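You operate a simulated robot arm through the tools that you are given. There is no shell and no other tool.

Carry out the task below with a simulated robot arm. There is one attempt and no reset: what you move stays moved.

TASK
Blank D4 is too hard: damp it under the hood with the wet blue rag, then gauge it.
Fine: wet the rag in the red basin beside the hood; wait till the blank darkens; it must read 100 to 200 kPa on the yellow gauge; leave it there, arm up, hood open.

The check looks at the end state, three seconds after you hand in, the way a careful person would. Anything else that was tipped, shoved, dropped, spilled or broken makes it a failure.

THE ROBOT
A 7-joint arm with a two-finger parallel gripper, fixed in place. Base frame: the origin is on the floor under the middle of its stand, x ahead of it, y to its left, z up; the work surface is at about z = 0.84. Lengths are in m, angles in degrees, forces in N, time in s.
It reaches about 1.247 m from its shoulder. Its first joint turns from -132.0 to 132.0 degrees. Payload 3.91 kg.
Tool frame: the origin (TCP) lies between the finger pads and is the grasp point; the fingertips stand 0.03 m ahead of it; z points along the fingers, y is the line along which they close. The gripper opens to 0.11 m. The fingers are 0.02 m wide and 0.01 m thick; the gripper's body (0.048 by 0.112 m) begins 0.055 m behind the TCP.
Orientation is told as [roll, pitch, yaw] about the base's x, y, z axes, in that order, counted from this pose: with the fingers straight down and closing along the base's y, the tool's x points along the base's -x, its y along +y and its z along -z.

THE INTERFACE
- The arm moves only by the tool nudge_tool. Its argument "motion" is a list of rows, each a list of 3 entries, a list of its own where there are three numbers: the closure in counts, from 0 (fully open) to 255 (shut), then the shift along the tool's x, y, z in cm, then the turn, a rotation vector about the tool's x, y, z in degrees. In form: [[claw, [x, y, z], [wx, wy, wz]], ...]. A call has 1 to 20 rows; each row is the pose to reach, as a shift and turn from the pose commanded when the call began, along the tool's axes at that moment. Each row takes 0.2 s and may step no farther than 0.05 m and 8.6 degrees from the row before; otherwise, or with a gripper value out of range, the whole call is refused. Where a pose cannot be reached the arm comes as near as it can. A force on the tool above 90 N (or 10 N above the force at the start of the call, whichever is more), or a blocked arm, ends the call early, and 0.2 s more pass. Each finger travels about 0.108 m/s and halts on what it meets, pressing with about 37 N; the grip force reading is that of the motor and also rises with nothing between the fingers. The clock runs only during rows and for 0.2 s after the last one: add rows that repeat a pose to give the fingers time. The reply holds the time, the measured pose of the TCP, the force on the tool along the base axes, the opening and the grip force, in the units named above and with some noise, with the torque about the TCP (base axes, N m) and any sound that the robot's microphone picked up.
- Cameras (640 x 400 px; columns grow to the right, rows downward): "scene" is fixed at [0.4001, -0.6507, 1.6429]; the picture's right is [0.99, -0.12, 0.00], its down [-0.06, -0.49, -0.87] and it looks along [0.11, 0.86, -0.49] (base axes); focal length 339 px, centre (320, 200). "wrist" rides on the gripper at [0.072, 0.017, -0.103] in the tool frame; the picture's right is [-0.23, 0.97, 0.00], its down [-0.76, -0.18, -0.62] and it looks along [-0.61, -0.14, 0.78] (tool axes); focal length 222 px, centre (320, 200). There is no depth. A picture from a camera that has moved, and an enlarged one, comes with that camera's place and axes in the base frame and with its lens.
- get_image(camera): a new picture of that camera. The clock stands still meanwhile.
- close_up(camera, box): a new picture of the part [left, top, right, bottom] of that camera's present view, enlarged. The clock stands still meanwhile.
- hand_in(): hands the job in; it is judged then, once.

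Places have to be worked out from the pictures, the camera data and where the tool is seen. Open the gripper and draw the arm clear of the work before you hand the job in, unless the task says otherwise.

The tools are called after "Call:" as name(argument=value, ...) on one line, values as JSON. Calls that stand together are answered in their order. nudge_tool: Moves the arm, as the interface text tells. Its arguments: {"type":"object","properties":{"motion":{"type":"array"}},"required":["motion"]} The other tools are called the same way: get_image (camera) takes a picture; close_up (camera, box) takes an enlarged picture of a part of a camera's view; hand_in () hands the job in.

At the start:

```text
t: 0.0
eef_pos: [0.4337, 0.3762, 1.4202]
tool_rot: [0.0, 0.0, 0.0]
contact_force: [-0.4, 0.1, 0.3]
ft_torque: [-0.02, -0.01, -0.01]
finger_gap: 0.1099
grip_force: 0.1
```

scene: 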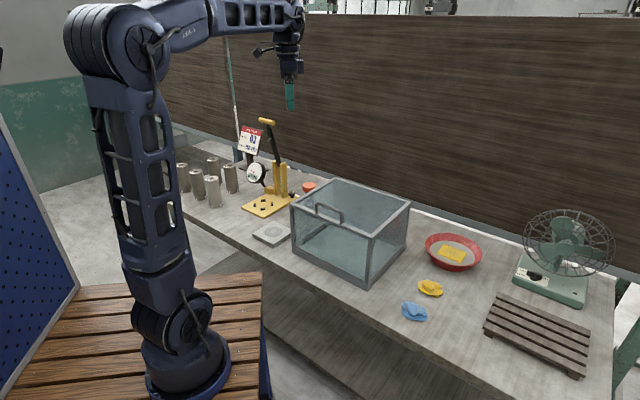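
wrist: 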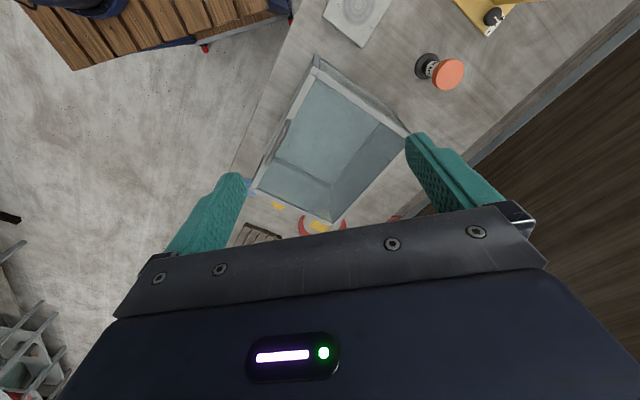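

I'll start by looking closer at the various items on the bench before moving anything.

Call:
close_up(camera="scene", box=[160, 110, 320, 220])

Call:
close_up(camera="scene", box=[240, 160, 420, 300])

Call:
close_up(camera="scene", box=[380, 200, 620, 380])

Call:
close_up(camera="scene", box=[160, 140, 250, 220])

Call:
close_up(camera="scene", box=[235, 110, 325, 220])

```text
3.64 times, centred on (240, 165) of scene
camera zoom: at [0.4001, -0.6507, 1.6429], right [0.99, -0.12, 0.0], down [-0.06, -0.49, -0.87], along [0.11, 0.86, -0.49], focal length 1234 px, centre (611, 327)
```

zoom: 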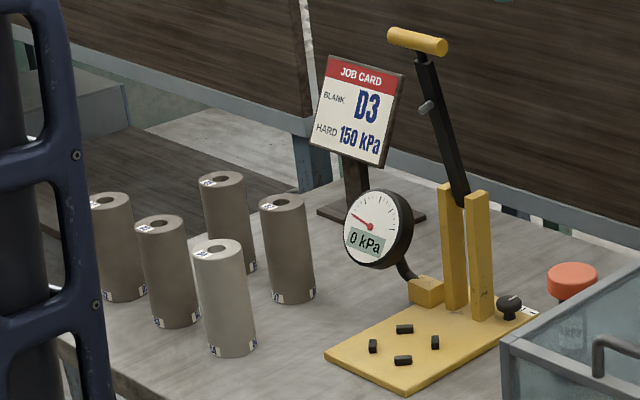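

```text
2.86 times, centred on (330, 230) of scene
camera zoom: at [0.4001, -0.6507, 1.6429], right [0.99, -0.12, 0.0], down [-0.06, -0.49, -0.87], along [0.11, 0.86, -0.49], focal length 969 px, centre (291, 114)
```

zoom: 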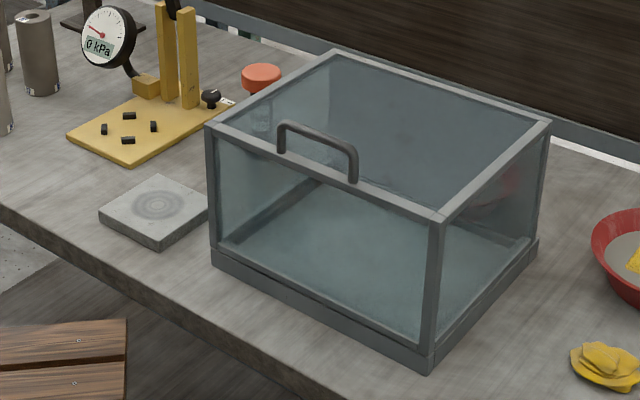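

```text
2.22 times, centred on (500, 290) of scene
camera zoom: at [0.4001, -0.6507, 1.6429], right [0.99, -0.12, 0.0], down [-0.06, -0.49, -0.87], along [0.11, 0.86, -0.49], focal length 754 px, centre (-80, 0)
```

zoom: 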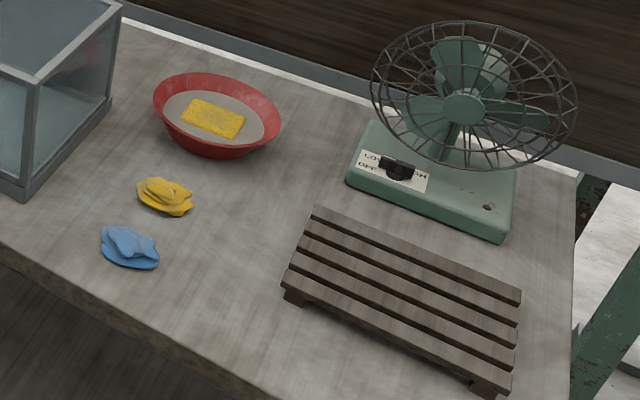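

```text
5.00 times, centred on (205, 180) of scene
camera zoom: at [0.4001, -0.6507, 1.6429], right [0.99, -0.12, 0.0], down [-0.06, -0.49, -0.87], along [0.11, 0.86, -0.49], focal length 1696 px, centre (895, 300)
```

zoom: 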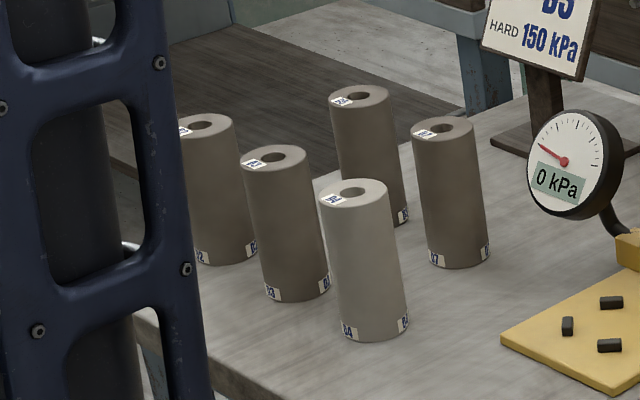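

```text
3.64 times, centred on (280, 165) of scene
camera zoom: at [0.4001, -0.6507, 1.6429], right [0.99, -0.12, 0.0], down [-0.06, -0.49, -0.87], along [0.11, 0.86, -0.49], focal length 1234 px, centre (466, 327)
```

zoom: 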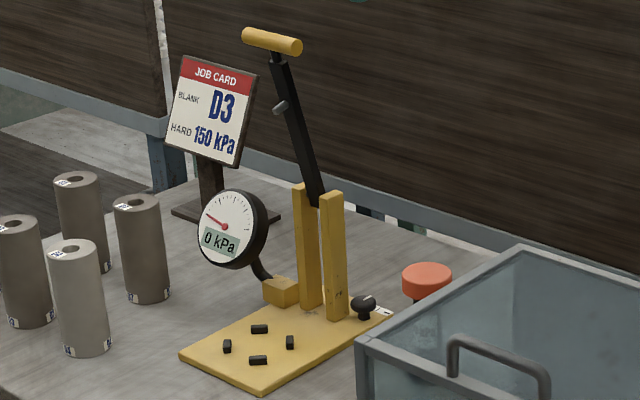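

D4 is the pale blank at the front of the row (around x 0.08, y 0.77); the job card says D3, but the task names D4, so I follow the task. I look closer at the gauge, the hood hardware and the basin.

Call:
close_up(camera="scene", box=[284, 170, 354, 214])

Call:
close_up(camera="scene", box=[350, 180, 430, 300])

Call:
close_up(camera="scene", box=[395, 220, 495, 330])

Call:
close_up(camera="wrist", box=[220, 0, 540, 260])

Call:
close_up(camera="scene", box=[260, 110, 320, 210])

```text
9.09 times, centred on (319, 192) of scene
camera zoom: at [0.4001, -0.6507, 1.6429], right [0.99, -0.12, 0.0], down [-0.06, -0.49, -0.87], along [0.11, 0.86, -0.49], focal length 3084 px, centre (329, 273)
```

zoom: 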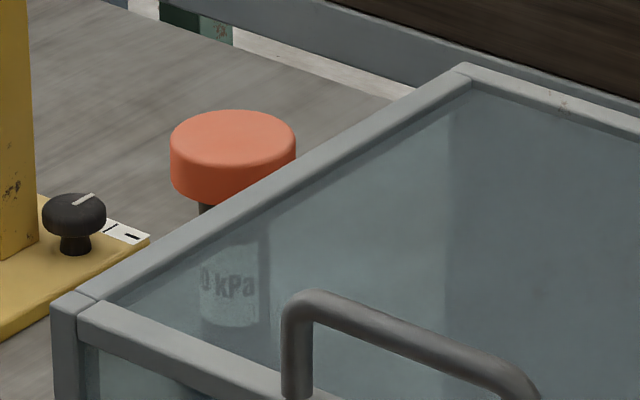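

```text
3.33 times, centred on (390, 240) of scene
camera zoom: at [0.4001, -0.6507, 1.6429], right [0.99, -0.12, 0.0], down [-0.06, -0.49, -0.87], along [0.11, 0.86, -0.49], focal length 1131 px, centre (87, 67)
```

zoom: 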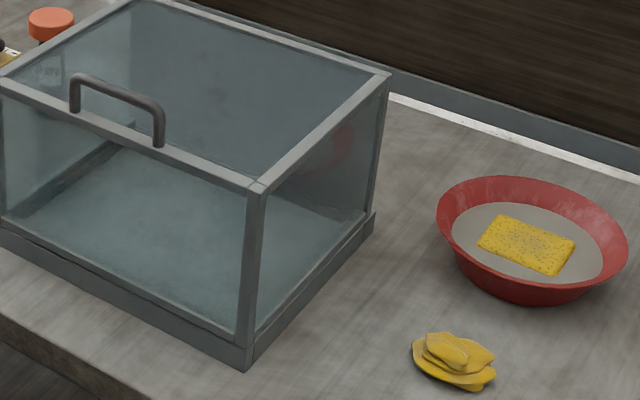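

```text
3.64 times, centred on (445, 275) of scene
camera zoom: at [0.4001, -0.6507, 1.6429], right [0.99, -0.12, 0.0], down [-0.06, -0.49, -0.87], along [0.11, 0.86, -0.49], focal length 1234 px, centre (-134, -73)
```

zoom: 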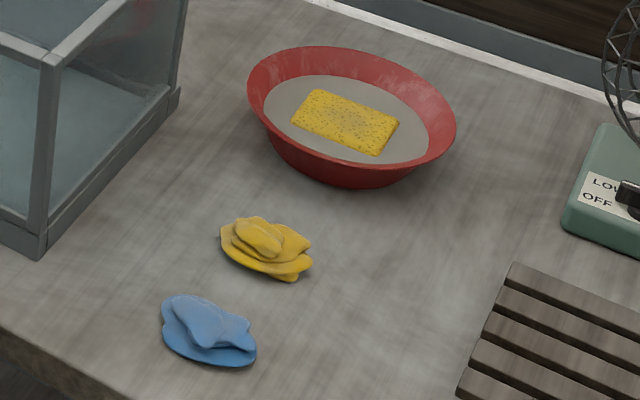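

```text
1.54 times, centred on (380, 130) of wrist
camera zoom: at [0.3613, 0.3928, 1.5238], right [0.23, 0.97, 0.0], down [0.76, -0.18, 0.62], along [0.61, -0.14, -0.78], focal length 342 px, centre (228, 308)
```

zoom: 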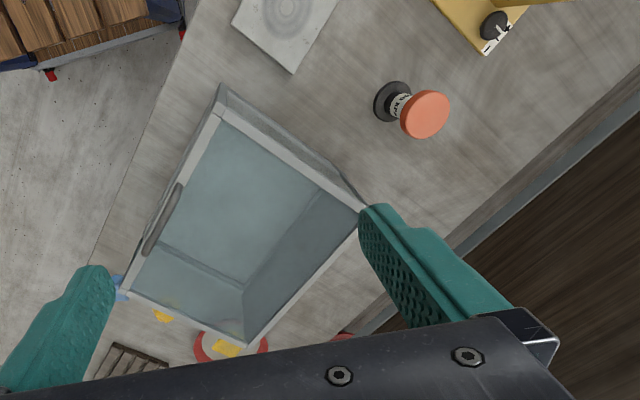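

```text
4.00 times, centred on (290, 160) of scene
camera zoom: at [0.4001, -0.6507, 1.6429], right [0.99, -0.12, 0.0], down [-0.06, -0.49, -0.87], along [0.11, 0.86, -0.49], focal length 1357 px, centre (440, 360)
```

zoom: 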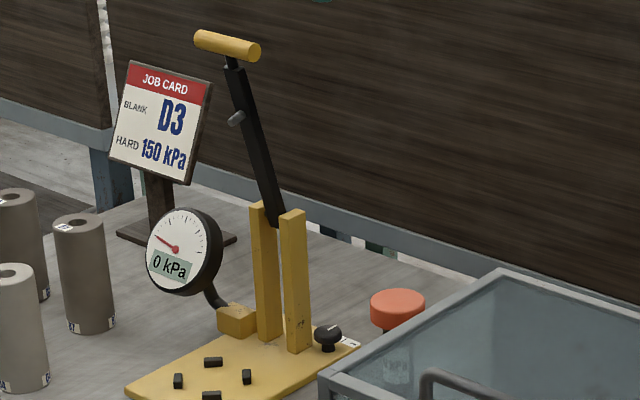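

There is a red patch behind the hood's right rear and a red-capped "…kPa" item. I zoom on these in the wrist view to be sure which basin is meant and what the capped item is.

Call:
close_up(camera="wrist", box=[360, 190, 430, 240])

Call:
close_up(camera="wrist", box=[400, 30, 490, 100])

Call:
close_up(camera="wrist", box=[230, 40, 430, 240])

Call:
close_up(camera="scene", box=[384, 190, 414, 220])

```text
8.00 times, centred on (395, 215) of wrist
camera zoom: at [0.3613, 0.3928, 1.5238], right [0.23, 0.97, 0.0], down [0.76, -0.18, 0.62], along [0.61, -0.14, -0.78], focal length 1777 px, centre (-280, 80)
```

zoom: 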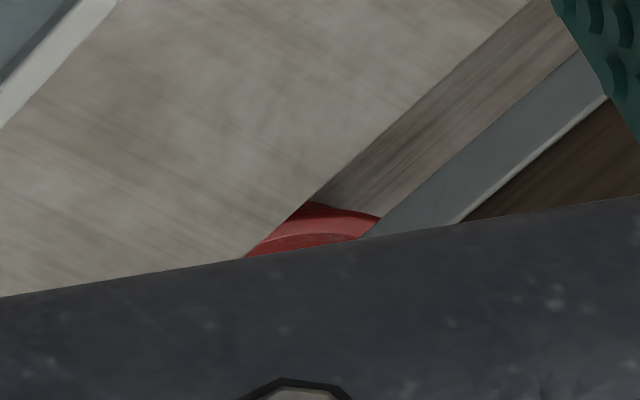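

```text
5.71 times, centred on (445, 65) of wrist
camera zoom: at [0.3613, 0.3928, 1.5238], right [0.23, 0.97, 0.0], down [0.76, -0.18, 0.62], along [0.61, -0.14, -0.78], focal length 1269 px, centre (-394, 971)
```

zoom: 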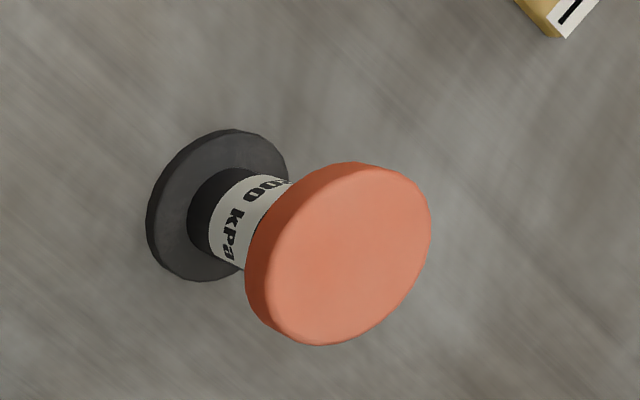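

```text
2.00 times, centred on (330, 140) of wrist
camera zoom: at [0.3613, 0.3928, 1.5238], right [0.23, 0.97, 0.0], down [0.76, -0.18, 0.62], along [0.61, -0.14, -0.78], focal length 444 px, centre (300, 320)
```

zoom: 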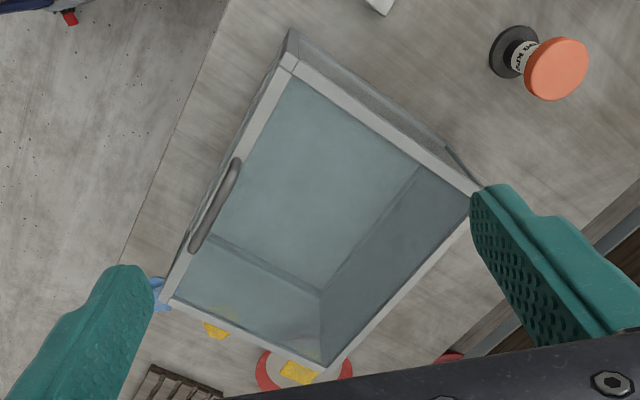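

```text
13.33 times, centred on (399, 205) of scene
camera zoom: at [0.4001, -0.6507, 1.6429], right [0.99, -0.12, 0.0], down [-0.06, -0.49, -0.87], along [0.11, 0.86, -0.49], focal length 4524 px, centre (-733, 133)
```

zoom: 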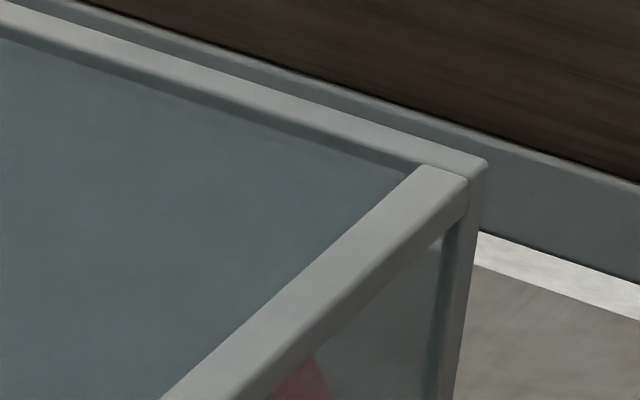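

The patch belongs to a second red bowl below and behind the bench, so the red basin beside the hood is the one holding the sponge, at about (1.0, 0.27). I turn the wrist 45° to match the bench and drop to a survey pose to see how the hood and handle are built.

Call:
nudge_tool(motion=[[0, [2.2, 1.7, 2.0], [0, 0, 7.5]], [0, [4.5, 3.5, 4.0], [0, 0, 15]], [0, [6.7, 5.2, 6.0], [0, 0, 22.5]], [0, [8.9, 6.9, 8.0], [0, 0, 30]], [0, [11.2, 8.7, 10.0], [0, 0, 37.5]], [0, [13.4, 10.4, 12.0], [0, 0, 45]]])

Call:
get_image(camera="wrist")

Call:
get_image(camera="scene")

```text
t: 1.4
eef_pos: [0.2987, 0.4829, 1.3004]
tool_rot: [0.0, 0.0, -45.1]
contact_force: [0.0, -0.1, -0.8]
ft_torque: [0.04, -0.02, 0.0]
finger_gap: 0.1101
grip_force: 0.1
```

```text
taken
camera wrist: at [0.2596, 0.5459, 1.4038], right [0.85, 0.53, 0.0], down [0.41, -0.67, 0.62], along [0.33, -0.53, -0.78], focal length 222 px, centre (320, 200)
```

wrist: 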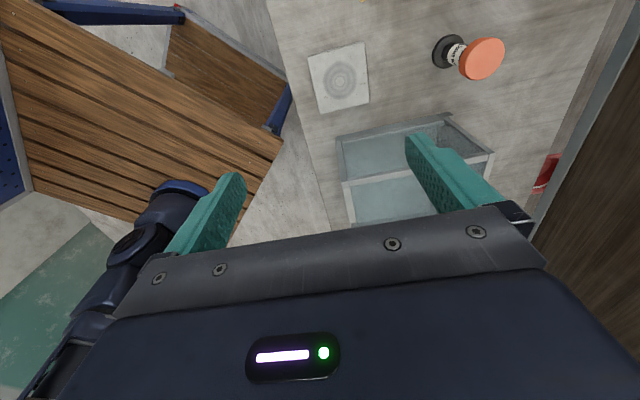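

```text
taken
```

scene: 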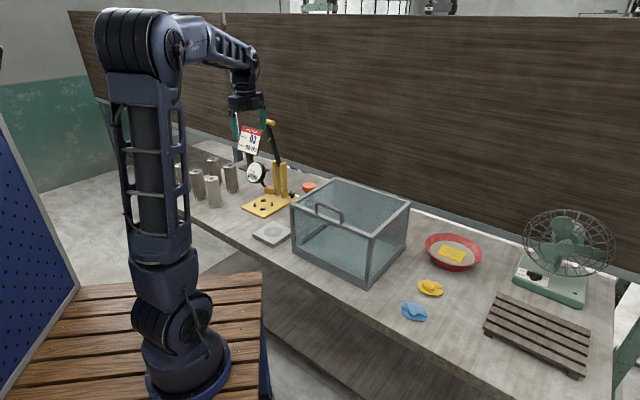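

The hood is partly hidden by the gripper in this pose. I move along the bench so the TCP is about 0.25 m above where I judge the handle to be (0.54, 0.27), to see it between the fingers.

Call:
nudge_tool(motion=[[0, [-4.5, 0.3, 0], [0, 0, 0]], [0, [-9.0, 0.6, 0], [0, 0, 0]], [0, [-13.5, 0.9, 0], [0, 0, 0]], [0, [-18.0, 1.2, 0], [0, 0, 0]], [0, [-22.5, 1.5, 0], [0, 0, 0]], [0, [-27.0, 1.8, 0], [0, 0, 0]], [0, [-31.5, 2.1, 0], [0, 0, 0]]])

Call:
get_image(camera="wrist")

Call:
close_up(camera="wrist", box=[240, 40, 440, 200])

```text
t: 3.0
eef_pos: [0.5379, 0.2726, 1.2988]
tool_rot: [0.0, 0.0, -44.9]
contact_force: [-0.2, -0.7, 0.5]
ft_torque: [-0.05, -0.01, 0.01]
finger_gap: 0.1103
grip_force: 0.0
```

```text
taken
camera wrist: at [0.4989, 0.3356, 1.4032], right [0.85, 0.53, 0.0], down [0.41, -0.66, 0.62], along [0.33, -0.53, -0.78], focal length 222 px, centre (320, 200)
```

wrist: 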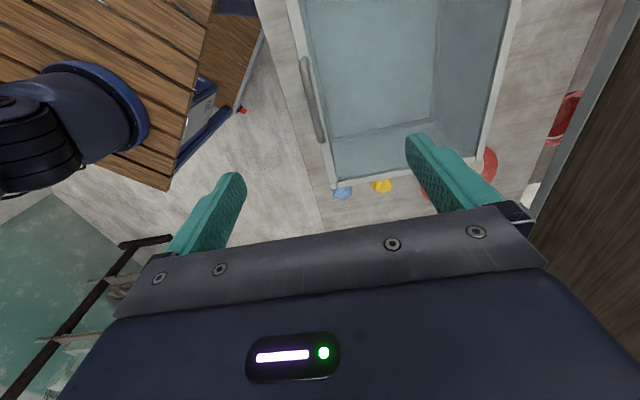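

```text
2.50 times, centred on (340, 120) of wrist
camera zoom: at [0.4989, 0.3356, 1.4032], right [0.85, 0.53, 0.0], down [0.41, -0.66, 0.62], along [0.33, -0.53, -0.78], focal length 555 px, centre (270, 400)
```

zoom: 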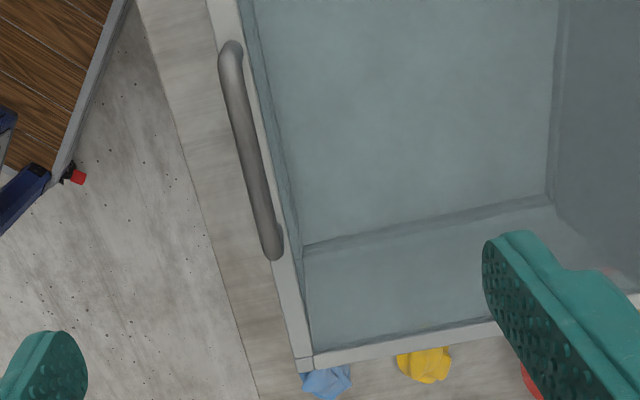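

The handle is a U-bar standing on the hood's top front rail; triangulating both cameras gives its bar from about (0.504, 0.294) to (0.573, 0.219), z ≈ 1.09, and the hood top at z ≈ 1.056. I go down to 8 cm above it to refine this.

Call:
nudge_tool(motion=[[0, [-0.4, -0.4, 4.5], [0, 0, 0]], [0, [-0.8, -0.8, 9.0], [0, 0, 0]], [0, [-1.1, -1.1, 13.0], [0, 0, 0]]])

Call:
get_image(camera="wrist")

Call:
close_up(camera="scene", box=[270, 100, 420, 300])

```text
t: 3.8
eef_pos: [0.5367, 0.2534, 1.168]
tool_rot: [-0.1, 0.0, -45.1]
contact_force: [-0.3, -0.6, 0.0]
ft_torque: [0.02, -0.03, -0.04]
finger_gap: 0.11
grip_force: 0.0
```

```text
taken
camera wrist: at [0.4976, 0.3175, 1.2719], right [0.85, 0.53, 0.0], down [0.41, -0.66, 0.62], along [0.33, -0.53, -0.78], focal length 222 px, centre (320, 200)
```

wrist: 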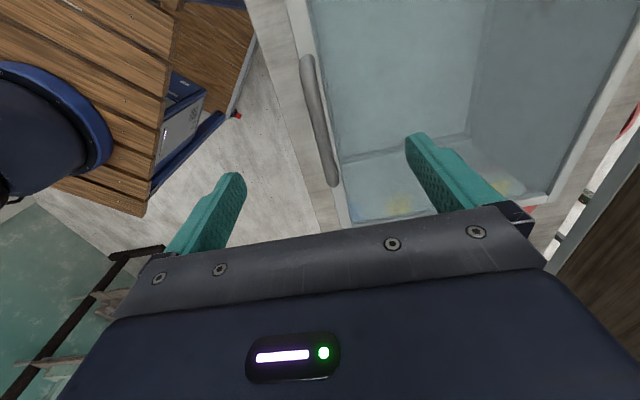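

```text
2.00 times, centred on (345, 200) of scene
camera zoom: at [0.4001, -0.6507, 1.6429], right [0.99, -0.12, 0.0], down [-0.06, -0.49, -0.87], along [0.11, 0.86, -0.49], focal length 678 px, centre (270, 200)
```

zoom: 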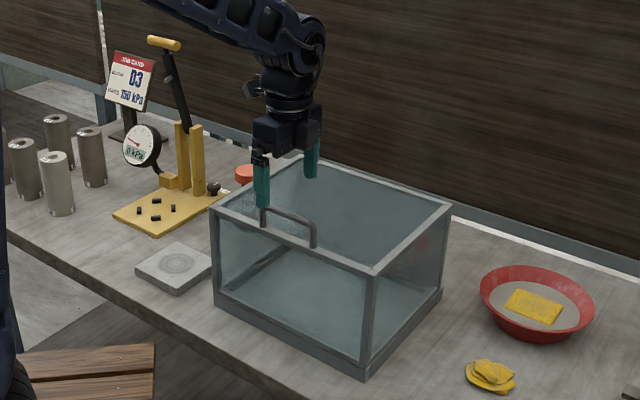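

The bar's midpoint is at about (0.5385, 0.2565), only 3-4 mm off the tool axis. I shift 0.35 cm along tool y, descend to TCP z ≈ 1.094 (tips clear of the hood top) and close on the bar.

Call:
nudge_tool(motion=[[0, [0, 0.35, 3.5], [0, 0, 0]], [0, [0.0, 0.35, 6.0], [0, 0, 0]], [0, [0.0, 0.35, 7.4], [0, 0, 0]], [0, [0.0, 0.35, 7.4], [0, 0, 0]]])

Call:
close_up(camera="scene", box=[285, 160, 385, 240])

Call:
get_image(camera="wrist")

```text
t: 4.8
eef_pos: [0.5404, 0.2585, 1.0949]
tool_rot: [-0.1, 0.0, -45.0]
contact_force: [0.1, -0.3, -0.7]
ft_torque: [0.01, -0.01, -0.01]
finger_gap: 0.1101
grip_force: 0.0
```

```text
5.00 times, centred on (335, 200) of scene
camera zoom: at [0.4001, -0.6507, 1.6429], right [0.99, -0.12, 0.0], down [-0.06, -0.49, -0.87], along [0.11, 0.86, -0.49], focal length 1696 px, centre (245, 200)
```

zoom: 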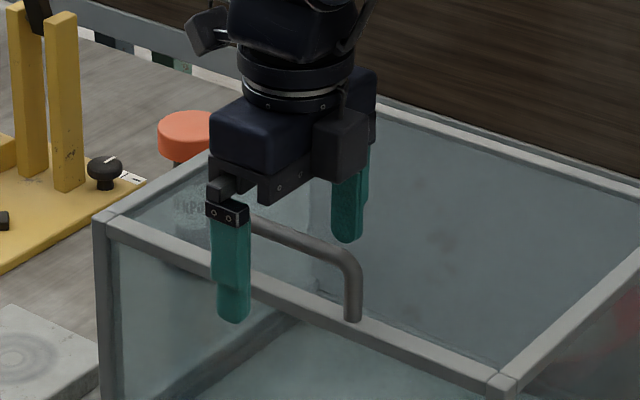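

```text
taken
camera wrist: at [0.5018, 0.321, 1.1987], right [0.85, 0.53, 0.0], down [0.41, -0.66, 0.62], along [0.33, -0.53, -0.78], focal length 222 px, centre (320, 200)
```

wrist: 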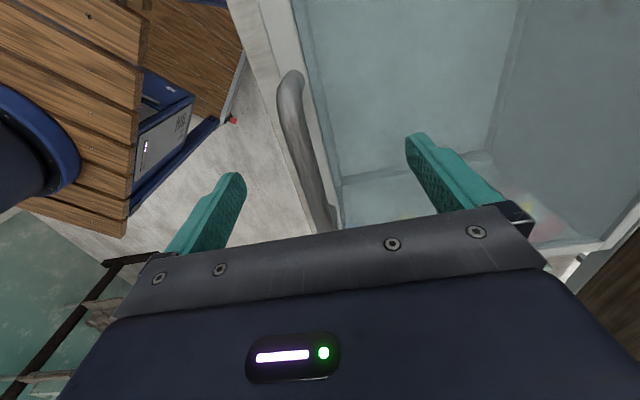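

The fingers straddle the bar without touching anything. I close on it.

Call:
nudge_tool(motion=[[120, [0, 0, 0], [0, 0, 0]], [200, [0, 0, 0], [0, 0, 0]], [255, [0, 0, 0], [0, 0, 0]], [255, [0, 0, 0], [0, 0, 0]], [255, [0, 0, 0], [0, 0, 0]]])

Call:
get_image(camera="wrist")

Call:
close_up(camera="scene", box=[285, 160, 385, 240])

```text
t: 6.0
eef_pos: [0.5405, 0.2581, 1.0966]
tool_rot: [0.0, -0.1, -45.0]
contact_force: [-12.5, -12.9, 11.4]
ft_torque: [-0.03, -0.06, 0.0]
finger_gap: 0.0118
grip_force: 44.9
```

```text
taken
camera wrist: at [0.5011, 0.3205, 1.1994], right [0.85, 0.53, 0.0], down [0.41, -0.66, 0.62], along [0.33, -0.53, -0.78], focal length 222 px, centre (320, 200)
```

wrist: 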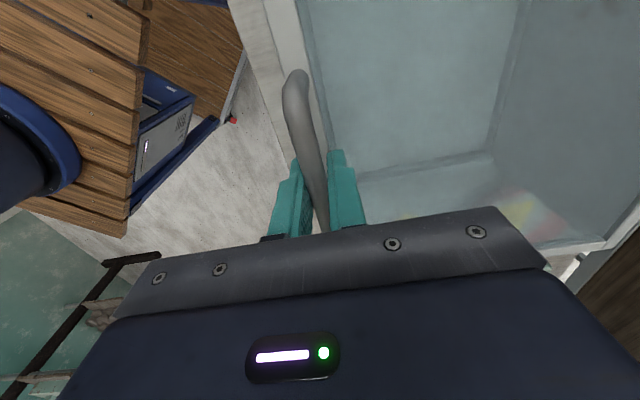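

```text
5.00 times, centred on (335, 200) of scene
camera zoom: at [0.4001, -0.6507, 1.6429], right [0.99, -0.12, 0.0], down [-0.06, -0.49, -0.87], along [0.11, 0.86, -0.49], focal length 1696 px, centre (245, 200)
```

zoom: 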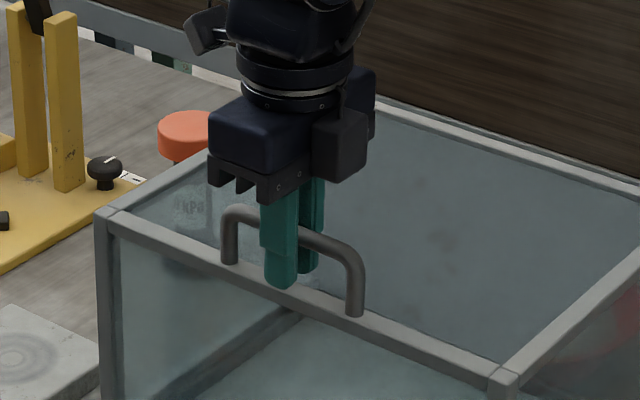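

The bar is gripped (gap 11.8 mm). I lift by a small 1 cm test with slight backward motion and watch the forces to learn where the hinge is.

Call:
nudge_tool(motion=[[255, [0, 0.1, -0.4], [0, 0, 0]], [255, [0, 0.2, -1.0], [0, 0, 0]], [255, [0, 0.2, -1.0], [0, 0, 0]]])

Call:
close_up(camera="scene", box=[270, 160, 420, 300])

```text
t: 6.8
eef_pos: [0.5449, 0.2613, 1.105]
tool_rot: [0.0, 0.0, -45.0]
contact_force: [25.4, 19.3, -29.2]
ft_torque: [-0.01, 0.05, -0.07]
finger_gap: 0.0117
grip_force: 45.4
```

```text
2.86 times, centred on (345, 230) of scene
camera zoom: at [0.4001, -0.6507, 1.6429], right [0.99, -0.12, 0.0], down [-0.06, -0.49, -0.87], along [0.11, 0.86, -0.49], focal length 969 px, centre (249, 114)
```

zoom: 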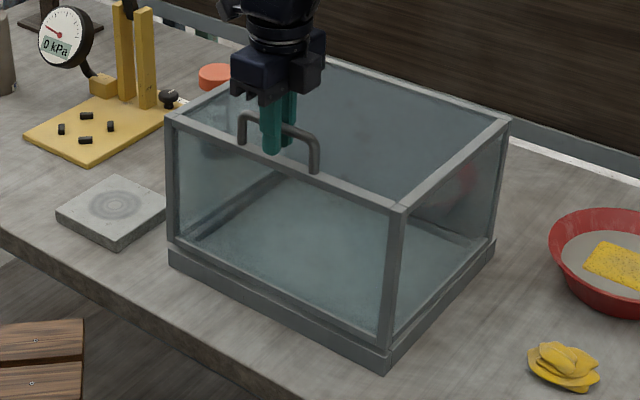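

The whole hood tips back on a rear hinge (a gap opened at the base), and the tool is being pulled backward and down. So I follow an arc about the back-bottom edge; next step to about 6° of opening.

Call:
nudge_tool(motion=[[255, [0, 0.8, -0.3], [0, 0, 0]], [255, [0, 1.5, -0.9], [0, 0, 0]], [255, [0, 2.2, -1.6], [0, 0, 0]], [255, [0, 2.2, -1.6], [0, 0, 0]]])

```text
t: 7.8
eef_pos: [0.5569, 0.2755, 1.1231]
tool_rot: [0.1, 0.0, -45.0]
contact_force: [-21.2, -23.6, 29.7]
ft_torque: [-0.04, -0.03, -0.14]
finger_gap: 0.012
grip_force: 45.1
```

The force flipped to outward, so the true arc lies between my two guesses. Fitting the readings puts the hinge at depth ≈ 0.832 along the (0.707, 0.707) axis, z ≈ 0.886, radius ≈ 0.342; I continue along that arc.

Call:
nudge_tool(motion=[[255, [0, 1.0, -1.36], [0, 0, 0]], [255, [0, 2.35, -2.54], [0, 0, 0]], [255, [0, 4.23, -4.01], [0, 0, 0]], [255, [0, 4.23, -4.01], [0, 0, 0]]])

```text
t: 8.8
eef_pos: [0.5873, 0.3081, 1.1624]
tool_rot: [-0.1, 0.0, -45.0]
contact_force: [13.1, 13.4, -28.6]
ft_torque: [0.02, 0.1, -0.24]
finger_gap: 0.012
grip_force: 45.3
```

Force is now moderately inward; refitting all four points gives hinge ≈ (depth 0.815, z 0.885), radius 0.33. I continue along this refined arc to about 32° of opening.

Call:
nudge_tool(motion=[[255, [0, 1.87, -0.85], [0, 0, 0]], [255, [0, 4.42, -2.18], [0, 0, 0]], [255, [0, 7.08, -3.28], [0, 0, 0]], [255, [0, 7.08, -3.28], [0, 0, 0]]])

Call:
close_up(camera="scene", box=[270, 120, 430, 300])

```text
t: 9.8
eef_pos: [0.6369, 0.3545, 1.197]
tool_rot: [0.1, 0.0, -45.1]
contact_force: [-12.0, -7.3, 29.6]
ft_torque: [0.06, 0.02, -0.56]
finger_gap: 0.012
grip_force: 45.1
```

```text
2.22 times, centred on (350, 210) of scene
camera zoom: at [0.4001, -0.6507, 1.6429], right [0.99, -0.12, 0.0], down [-0.06, -0.49, -0.87], along [0.11, 0.86, -0.49], focal length 754 px, centre (253, 178)
```

zoom: 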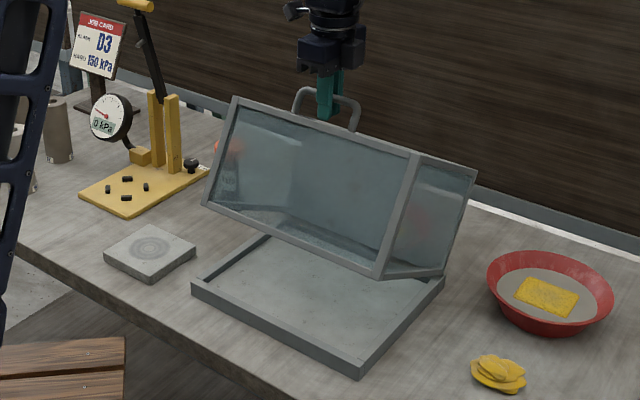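

The hood swings up nicely over its tray. I keep following the arc to about half open.

Call:
nudge_tool(motion=[[255, [0, 3.03, -1.19], [0, 0, 0]], [255, [0, 5.91, -1.83], [0, 0, 0]], [255, [0, 8.84, -2.21], [0, 0, 0]], [255, [0, 11.79, -2.34], [0, 0, 0]], [255, [0, 11.79, -2.34], [0, 0, 0]]])

Call:
close_up(camera="scene", box=[290, 60, 450, 260])

```text
t: 11.0
eef_pos: [0.7202, 0.4386, 1.218]
tool_rot: [0.0, 0.0, -44.9]
contact_force: [1.3, -1.0, 16.3]
ft_torque: [0.1, 0.03, -0.65]
finger_gap: 0.0119
grip_force: 45.0
```

```text
2.00 times, centred on (370, 160) of scene
camera zoom: at [0.4001, -0.6507, 1.6429], right [0.99, -0.12, 0.0], down [-0.06, -0.49, -0.87], along [0.11, 0.86, -0.49], focal length 678 px, centre (220, 280)
```

zoom: 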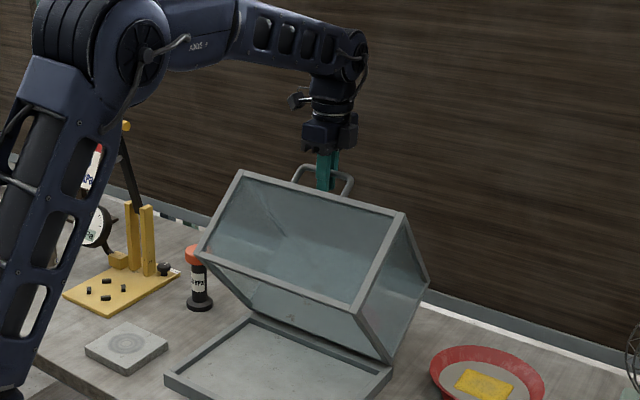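

Forces are small; I continue the arc over the top to roughly 75° of opening.

Call:
nudge_tool(motion=[[255, [0, 2.96, 0.03], [0, 0, 0]], [255, [0, 5.89, 0.42], [0, 0, 0]], [255, [0, 8.79, 1.06], [0, 0, 0]], [255, [0, 11.61, 1.95], [0, 0, 0]], [255, [0, 14.35, 3.08], [0, 0, 0]], [255, [0, 14.35, 3.08], [0, 0, 0]]])

Call:
close_up(camera="scene", box=[290, 60, 450, 260])

Call:
get_image(camera="wrist")

```text
t: 12.4
eef_pos: [0.8218, 0.5421, 1.1883]
tool_rot: [0.1, 0.0, -44.9]
contact_force: [13.3, 3.1, 25.1]
ft_torque: [-0.12, 0.06, -0.76]
finger_gap: 0.0116
grip_force: 44.9
```

```text
2.00 times, centred on (370, 160) of scene
camera zoom: at [0.4001, -0.6507, 1.6429], right [0.99, -0.12, 0.0], down [-0.06, -0.49, -0.87], along [0.11, 0.86, -0.49], focal length 678 px, centre (220, 280)
```

zoom: 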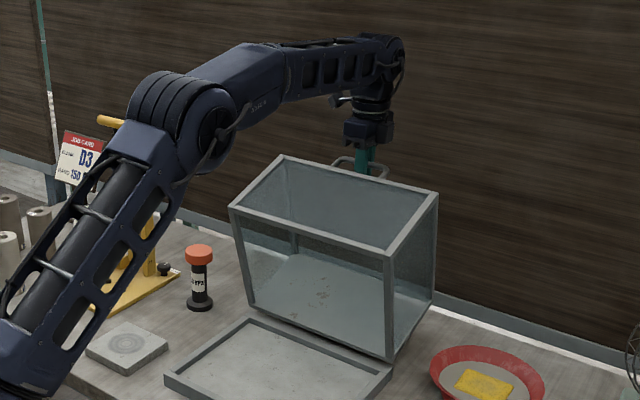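

```text
taken
camera wrist: at [0.7831, 0.6044, 1.2923], right [0.85, 0.53, 0.0], down [0.41, -0.66, 0.62], along [0.33, -0.53, -0.78], focal length 222 px, centre (320, 200)
```

wrist: 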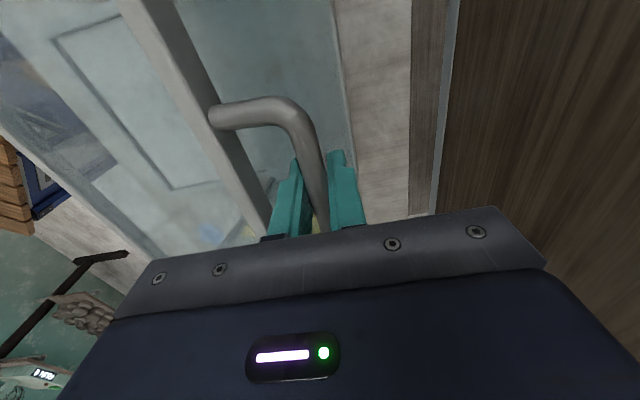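

Now at about 75°. I keep going in smaller steps, watching for the hinge stop.

Call:
nudge_tool(motion=[[255, [0, 2.7, 1.24], [0, 0, 0]], [255, [0, 5.21, 2.84], [0, 0, 0]], [255, [0, 7.57, 4.65], [0, 0, 0]], [255, [0, 7.57, 4.65], [0, 0, 0]]])

Call:
close_up(camera="scene", box=[290, 60, 450, 260])

```text
t: 13.4
eef_pos: [0.8749, 0.5945, 1.1406]
tool_rot: [-0.1, -0.1, -45.0]
contact_force: [10.9, 2.0, 9.6]
ft_torque: [0.15, 0.48, -0.85]
finger_gap: 0.0118
grip_force: 44.8
```

```text
2.00 times, centred on (370, 160) of scene
camera zoom: at [0.4001, -0.6507, 1.6429], right [0.99, -0.12, 0.0], down [-0.06, -0.49, -0.87], along [0.11, 0.86, -0.49], focal length 678 px, centre (220, 280)
```

zoom: 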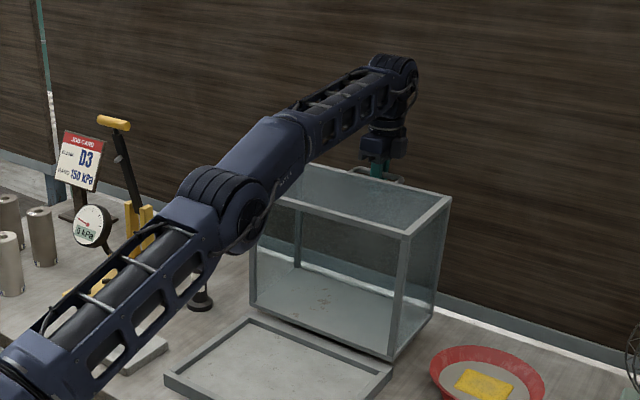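

About 89° now with low forces. I ease on a few more degrees at a time to find the stop.

Call:
nudge_tool(motion=[[255, [0, 1.34, 1.18], [0, 0, 0]], [255, [0, 2.61, 2.43], [0, 0, 0]], [255, [0, 2.61, 2.43], [0, 0, 0]]])

Call:
get_image(camera="wrist")

Call:
close_up(camera="scene", box=[290, 60, 450, 260])

```text
t: 14.0
eef_pos: [0.876, 0.5994, 1.122]
tool_rot: [-0.6, -0.1, -45.2]
contact_force: [-66.2, -60.6, -2.4]
ft_torque: [1.56, -2.31, -0.48]
finger_gap: 0.0128
grip_force: 44.8
out of reach, approached as far as the arm can: row 1, 2, 3
stopped in row 3: the force on the tool passed its limit at 150 N (the readings are from after the stop); the commanded pose is now the measured one
```

```text
taken
camera wrist: at [0.8377, 0.6632, 1.2261], right [0.85, 0.53, -0.01], down [0.42, -0.66, 0.63], along [0.32, -0.54, -0.78], focal length 222 px, centre (320, 200)
```

wrist: 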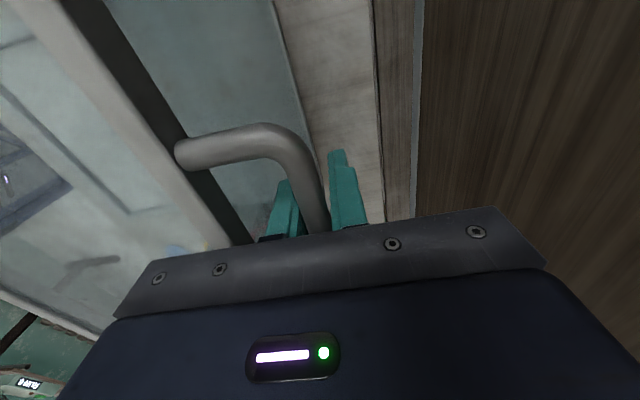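

```text
2.00 times, centred on (370, 160) of scene
camera zoom: at [0.4001, -0.6507, 1.6429], right [0.99, -0.12, 0.0], down [-0.06, -0.49, -0.87], along [0.11, 0.86, -0.49], focal length 678 px, centre (220, 280)
```

zoom: 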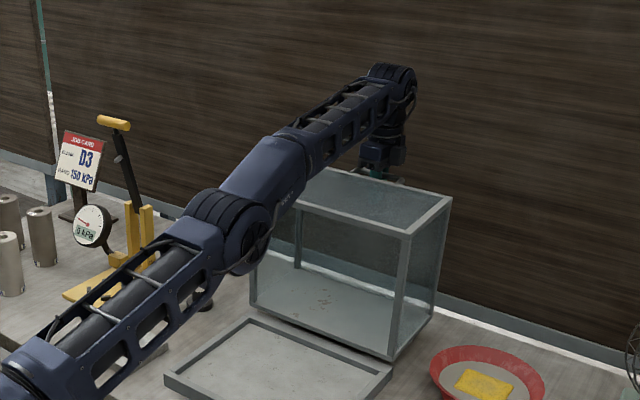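

The straight-down pose ran out of reach at this point, so I must relieve the load. The hood is about 90° open; I back off the pose slightly (up 1 cm, toward the front 0.3 cm) to unload the handle and read the forces.

Call:
nudge_tool(motion=[[255, [0, -0.15, -0.5], [0, 0, 0]], [255, [0, -0.3, -1.0], [0, 0, 0]], [255, [0, -0.3, -1.0], [0, 0, 0]]])

Call:
close_up(camera="scene", box=[340, 120, 430, 260])

```text
t: 14.8
eef_pos: [0.8761, 0.5986, 1.1299]
tool_rot: [-0.4, -0.1, -45.2]
contact_force: [-41.9, -41.1, -29.3]
ft_torque: [1.11, -1.0, -0.56]
finger_gap: 0.0119
grip_force: 45.4
```

```text
2.86 times, centred on (385, 190) of scene
camera zoom: at [0.4001, -0.6507, 1.6429], right [0.99, -0.12, 0.0], down [-0.06, -0.49, -0.87], along [0.11, 0.86, -0.49], focal length 969 px, centre (134, 229)
```

zoom: 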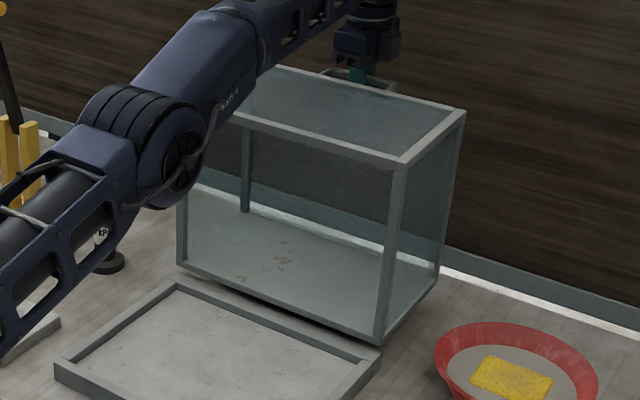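

Still a 60 N load toward the front and 29 N downward, so I ease farther up and forward.

Call:
nudge_tool(motion=[[255, [0, -0.3, 0], [0, 0, 0]], [255, [0, -0.6, 0], [0, 0, 0]], [255, [0, -0.6, 0], [0, 0, 0]]])

```text
t: 15.6
eef_pos: [0.872, 0.5953, 1.1322]
tool_rot: [0.1, -0.1, -45.1]
contact_force: [16.5, 4.4, 16.8]
ft_torque: [0.42, 0.88, -0.72]
finger_gap: 0.0115
grip_force: 44.5
```

Forces are low again. To gain reach I tilt the fingers 17° away from the robot about the bar while holding position, then check.

Call:
nudge_tool(motion=[[255, [0, 0, 0], [-6, 0, 0]], [255, [0, 0, 0], [-12, 0, 0]], [255, [0, 0, 0], [-18, 0, 0]], [255, [0, 0, 0], [-18, 0, 0]]])

Call:
get_image(camera="wrist")

```text
t: 16.6
eef_pos: [0.8715, 0.597, 1.1307]
tool_rot: [17.9, 0.0, -45.0]
contact_force: [23.5, 19.7, 40.6]
ft_torque: [-0.5, 1.33, -0.54]
finger_gap: 0.0119
grip_force: 44.4
```

```text
taken
camera wrist: at [0.8096, 0.6367, 1.2356], right [0.82, 0.49, 0.3], down [0.28, -0.79, 0.54], along [0.5, -0.36, -0.79], focal length 222 px, centre (320, 200)
```

wrist: 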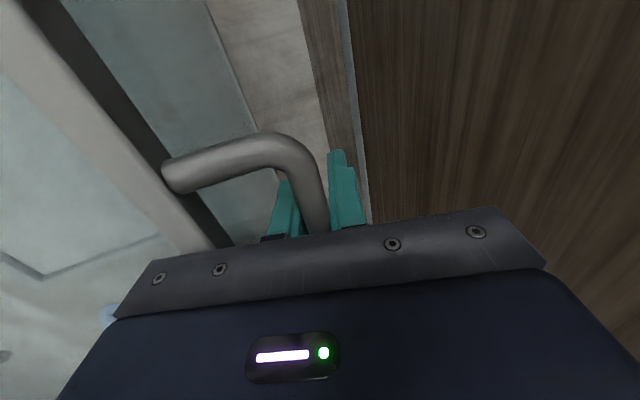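

The tilt works; the load (about 50 N) is radially outward, so the path needs to sit ~3 mm farther out. I move 2° along the arc with that correction and see whether a stop resists.

Call:
nudge_tool(motion=[[255, [0, 0.5, 0.3], [0, 0, 0]], [255, [0, 0.87, 0.88], [0, 0, 0]], [255, [0, 0.87, 0.88], [0, 0, 0]]])

```text
t: 17.4
eef_pos: [0.878, 0.6048, 1.1238]
tool_rot: [17.7, 0.0, -45.0]
contact_force: [14.0, 13.8, 23.4]
ft_torque: [-0.41, 0.8, -0.68]
finger_gap: 0.0119
grip_force: 44.7
```

No stop felt yet (tangential force about zero). I go on in 2° steps.

Call:
nudge_tool(motion=[[255, [0, 0.34, 0.5], [0, 0, 0]], [255, [0, 0.68, 1.0], [0, 0, 0]], [255, [0, 1.3, 2.05], [0, 0, 0]], [255, [0, 1.3, 2.05], [0, 0, 0]]])

Call:
close_up(camera="scene", box=[340, 120, 430, 260])

```text
t: 18.1
eef_pos: [0.8819, 0.6079, 1.119]
tool_rot: [17.0, -0.1, -45.1]
contact_force: [-56.7, -52.7, 17.3]
ft_torque: [-0.29, 0.67, -0.98]
finger_gap: 0.012
grip_force: 44.5
stopped in row 3: the force on the tool passed its limit at 115 N (the readings are from after the stop); the commanded pose is now the measured one
```

```text
2.86 times, centred on (385, 190) of scene
camera zoom: at [0.4001, -0.6507, 1.6429], right [0.99, -0.12, 0.0], down [-0.06, -0.49, -0.87], along [0.11, 0.86, -0.49], focal length 969 px, centre (134, 229)
```

zoom: 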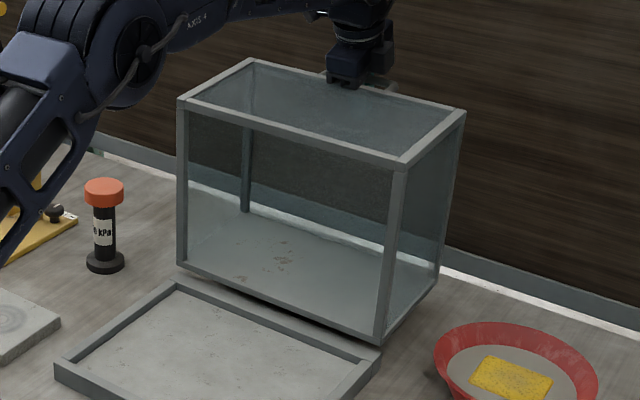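

A firm stop appeared at about 95° of opening (tangential force jumped), so the hood is fully open. I back off a few mm to unload and then open the fingers slightly (not fully, as the frame is close).

Call:
nudge_tool(motion=[[255, [0, -0.3, -0.1], [0, 0, 0]], [255, [0, -0.5, -0.2], [0, 0, 0]], [255, [0, -0.5, -0.2], [0, 0, 0]]])

```text
t: 18.9
eef_pos: [0.8825, 0.6064, 1.1205]
tool_rot: [17.5, -0.1, -44.9]
contact_force: [20.7, 18.8, 50.6]
ft_torque: [-3.31, 3.91, -0.66]
finger_gap: 0.0116
grip_force: 45.1
```

There's a new upward load with torque: the tilted gripper body's front corner is likely touching the hood's upper frame. I untilt by 8° to clear it.

Call:
nudge_tool(motion=[[255, [0, 0, -0.1], [4, 0, 0]], [255, [0, 0, -0.2], [8, 0, 0]], [255, [0, 0, -0.2], [8, 0, 0]]])

Call:
get_image(camera="wrist")

```text
t: 19.7
eef_pos: [0.8798, 0.604, 1.1152]
tool_rot: [8.5, 0.0, -45.0]
contact_force: [-56.3, -49.1, -13.0]
ft_torque: [2.29, -1.9, -0.57]
finger_gap: 0.0117
grip_force: 45.3
```

```text
taken
camera wrist: at [0.829, 0.6559, 1.22], right [0.84, 0.52, 0.14], down [0.35, -0.73, 0.59], along [0.41, -0.45, -0.79], focal length 222 px, centre (320, 200)
```

wrist: 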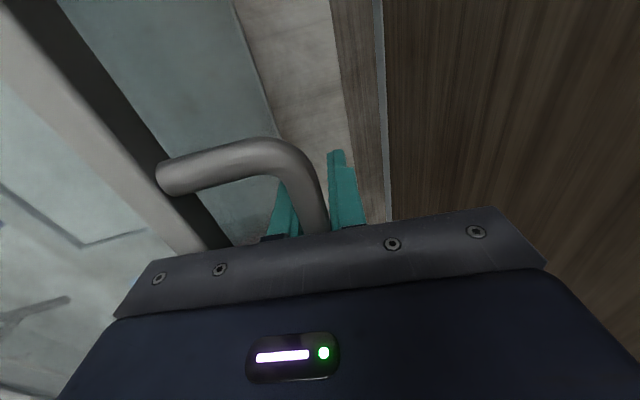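

The bar still loads the fingers, so I simply open them to about 3 cm, which frees the bar without reaching the frame.

Call:
nudge_tool(motion=[[190, [0, 0, 0], [0, 0, 0]], [190, [0, 0, 0], [0, 0, 0]]])

Call:
get_image(camera="wrist")

Call:
close_up(camera="scene", box=[340, 120, 430, 260])

```text
t: 20.3
eef_pos: [0.8814, 0.6052, 1.1178]
tool_rot: [9.0, 0.0, -45.1]
contact_force: [0.0, 0.2, -0.4]
ft_torque: [-0.01, 0.04, -0.04]
finger_gap: 0.0284
grip_force: 0.0
```

```text
taken
camera wrist: at [0.8308, 0.6573, 1.2227], right [0.84, 0.52, 0.15], down [0.34, -0.73, 0.59], along [0.42, -0.44, -0.79], focal length 222 px, centre (320, 200)
```

wrist: 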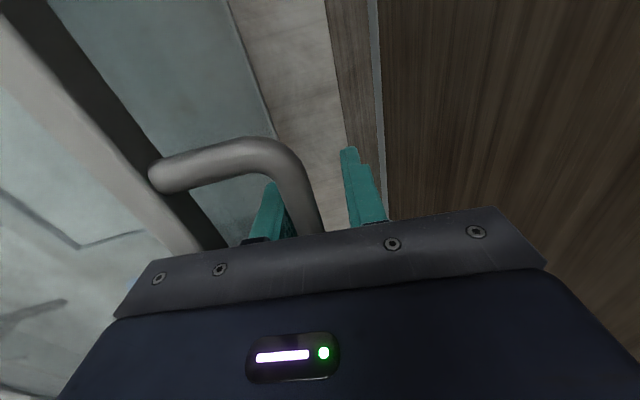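

```text
2.86 times, centred on (385, 190) of scene
camera zoom: at [0.4001, -0.6507, 1.6429], right [0.99, -0.12, 0.0], down [-0.06, -0.49, -0.87], along [0.11, 0.86, -0.49], focal length 969 px, centre (134, 229)
```

zoom: 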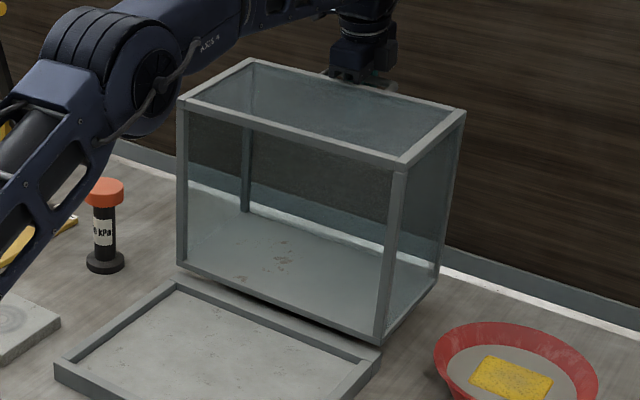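

The hood stays open with no contact force. I withdraw straight back along the finger axis.

Call:
nudge_tool(motion=[[190, [0, 0, -2], [0, 0, 0]], [190, [0, 0, -4.5], [0, 0, 0]], [190, [0, 0, -8], [0, 0, 0]], [190, [0, 0, -11], [0, 0, 0]]])

Call:
get_image(camera="scene")

Call:
get_image(camera="wrist")

```text
t: 21.3
eef_pos: [0.8686, 0.5925, 1.2274]
tool_rot: [9.0, 0.0, -45.0]
contact_force: [-0.4, -0.1, -0.6]
ft_torque: [-0.03, 0.05, -0.01]
finger_gap: 0.028
grip_force: 0.0
```

```text
taken
```

scene: 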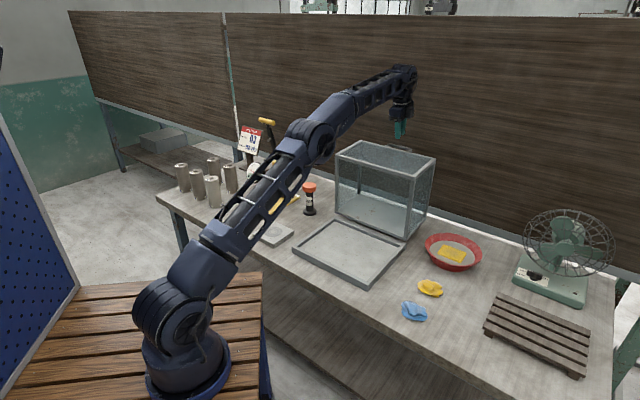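

```text
taken
camera wrist: at [0.8174, 0.6434, 1.3328], right [0.84, 0.52, 0.15], down [0.34, -0.73, 0.59], along [0.42, -0.44, -0.79], focal length 222 px, centre (320, 200)
```

wrist: 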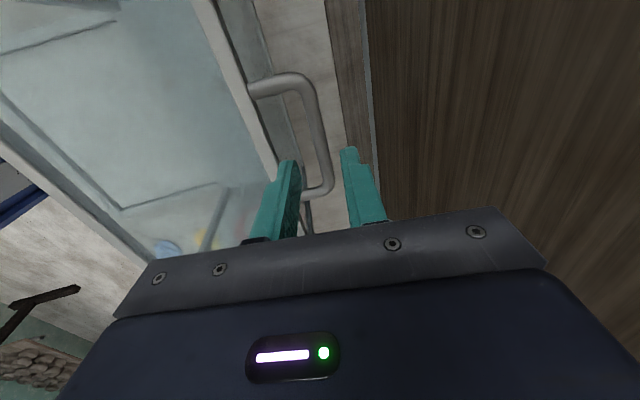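

The hood rests open at its stop by itself. Next I fetch D4: first travel back over the tray toward the front, untilting and gaining height.

Call:
nudge_tool(motion=[[190, [1.4, -4.1, -1.7], [1, 0, 0]], [190, [2.9, -8.2, -3.3], [2, 0, 0]], [190, [4.3, -12.4, -5.0], [3, 0, 0]], [190, [5.8, -16.5, -6.6], [4, 0, 0]], [150, [7.2, -20.6, -8.3], [5, 0, 0]], [120, [8.7, -24.7, -10.0], [6, 0, 0]], [90, [10.1, -28.8, -11.6], [7, 0, 0]], [60, [11.6, -33.0, -13.3], [8, 0, 0]], [30, [13.0, -37.1, -14.9], [9, 0, 0]], [0, [14.5, -41.2, -16.6], [9, 0, 0]]])

Call:
get_image(camera="wrist")

Call:
get_image(camera="scene")

```text
t: 23.5
eef_pos: [0.459, 0.3903, 1.3241]
tool_rot: [0.1, 0.0, -44.9]
contact_force: [0.7, 0.1, -0.9]
ft_torque: [-0.02, 0.04, 0.02]
finger_gap: 0.11
grip_force: 0.1
```

```text
taken
camera wrist: at [0.4199, 0.4536, 1.4283], right [0.85, 0.53, 0.0], down [0.41, -0.66, 0.62], along [0.33, -0.53, -0.78], focal length 222 px, centre (320, 200)
```

wrist: 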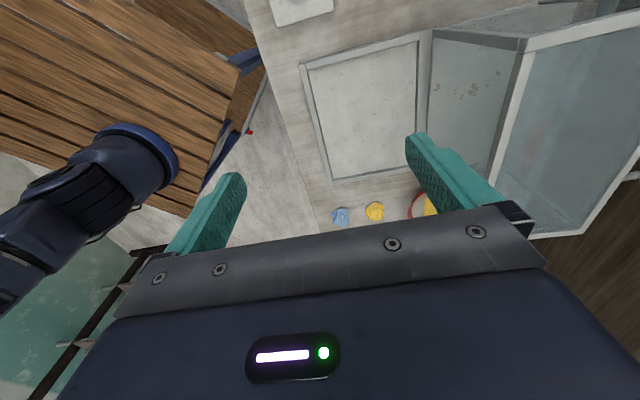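

```text
taken
```

scene: 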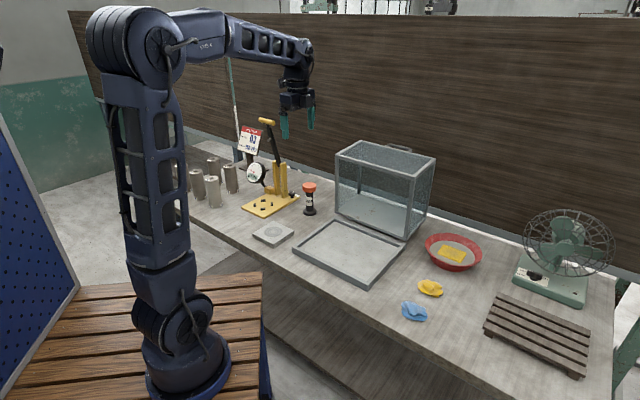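

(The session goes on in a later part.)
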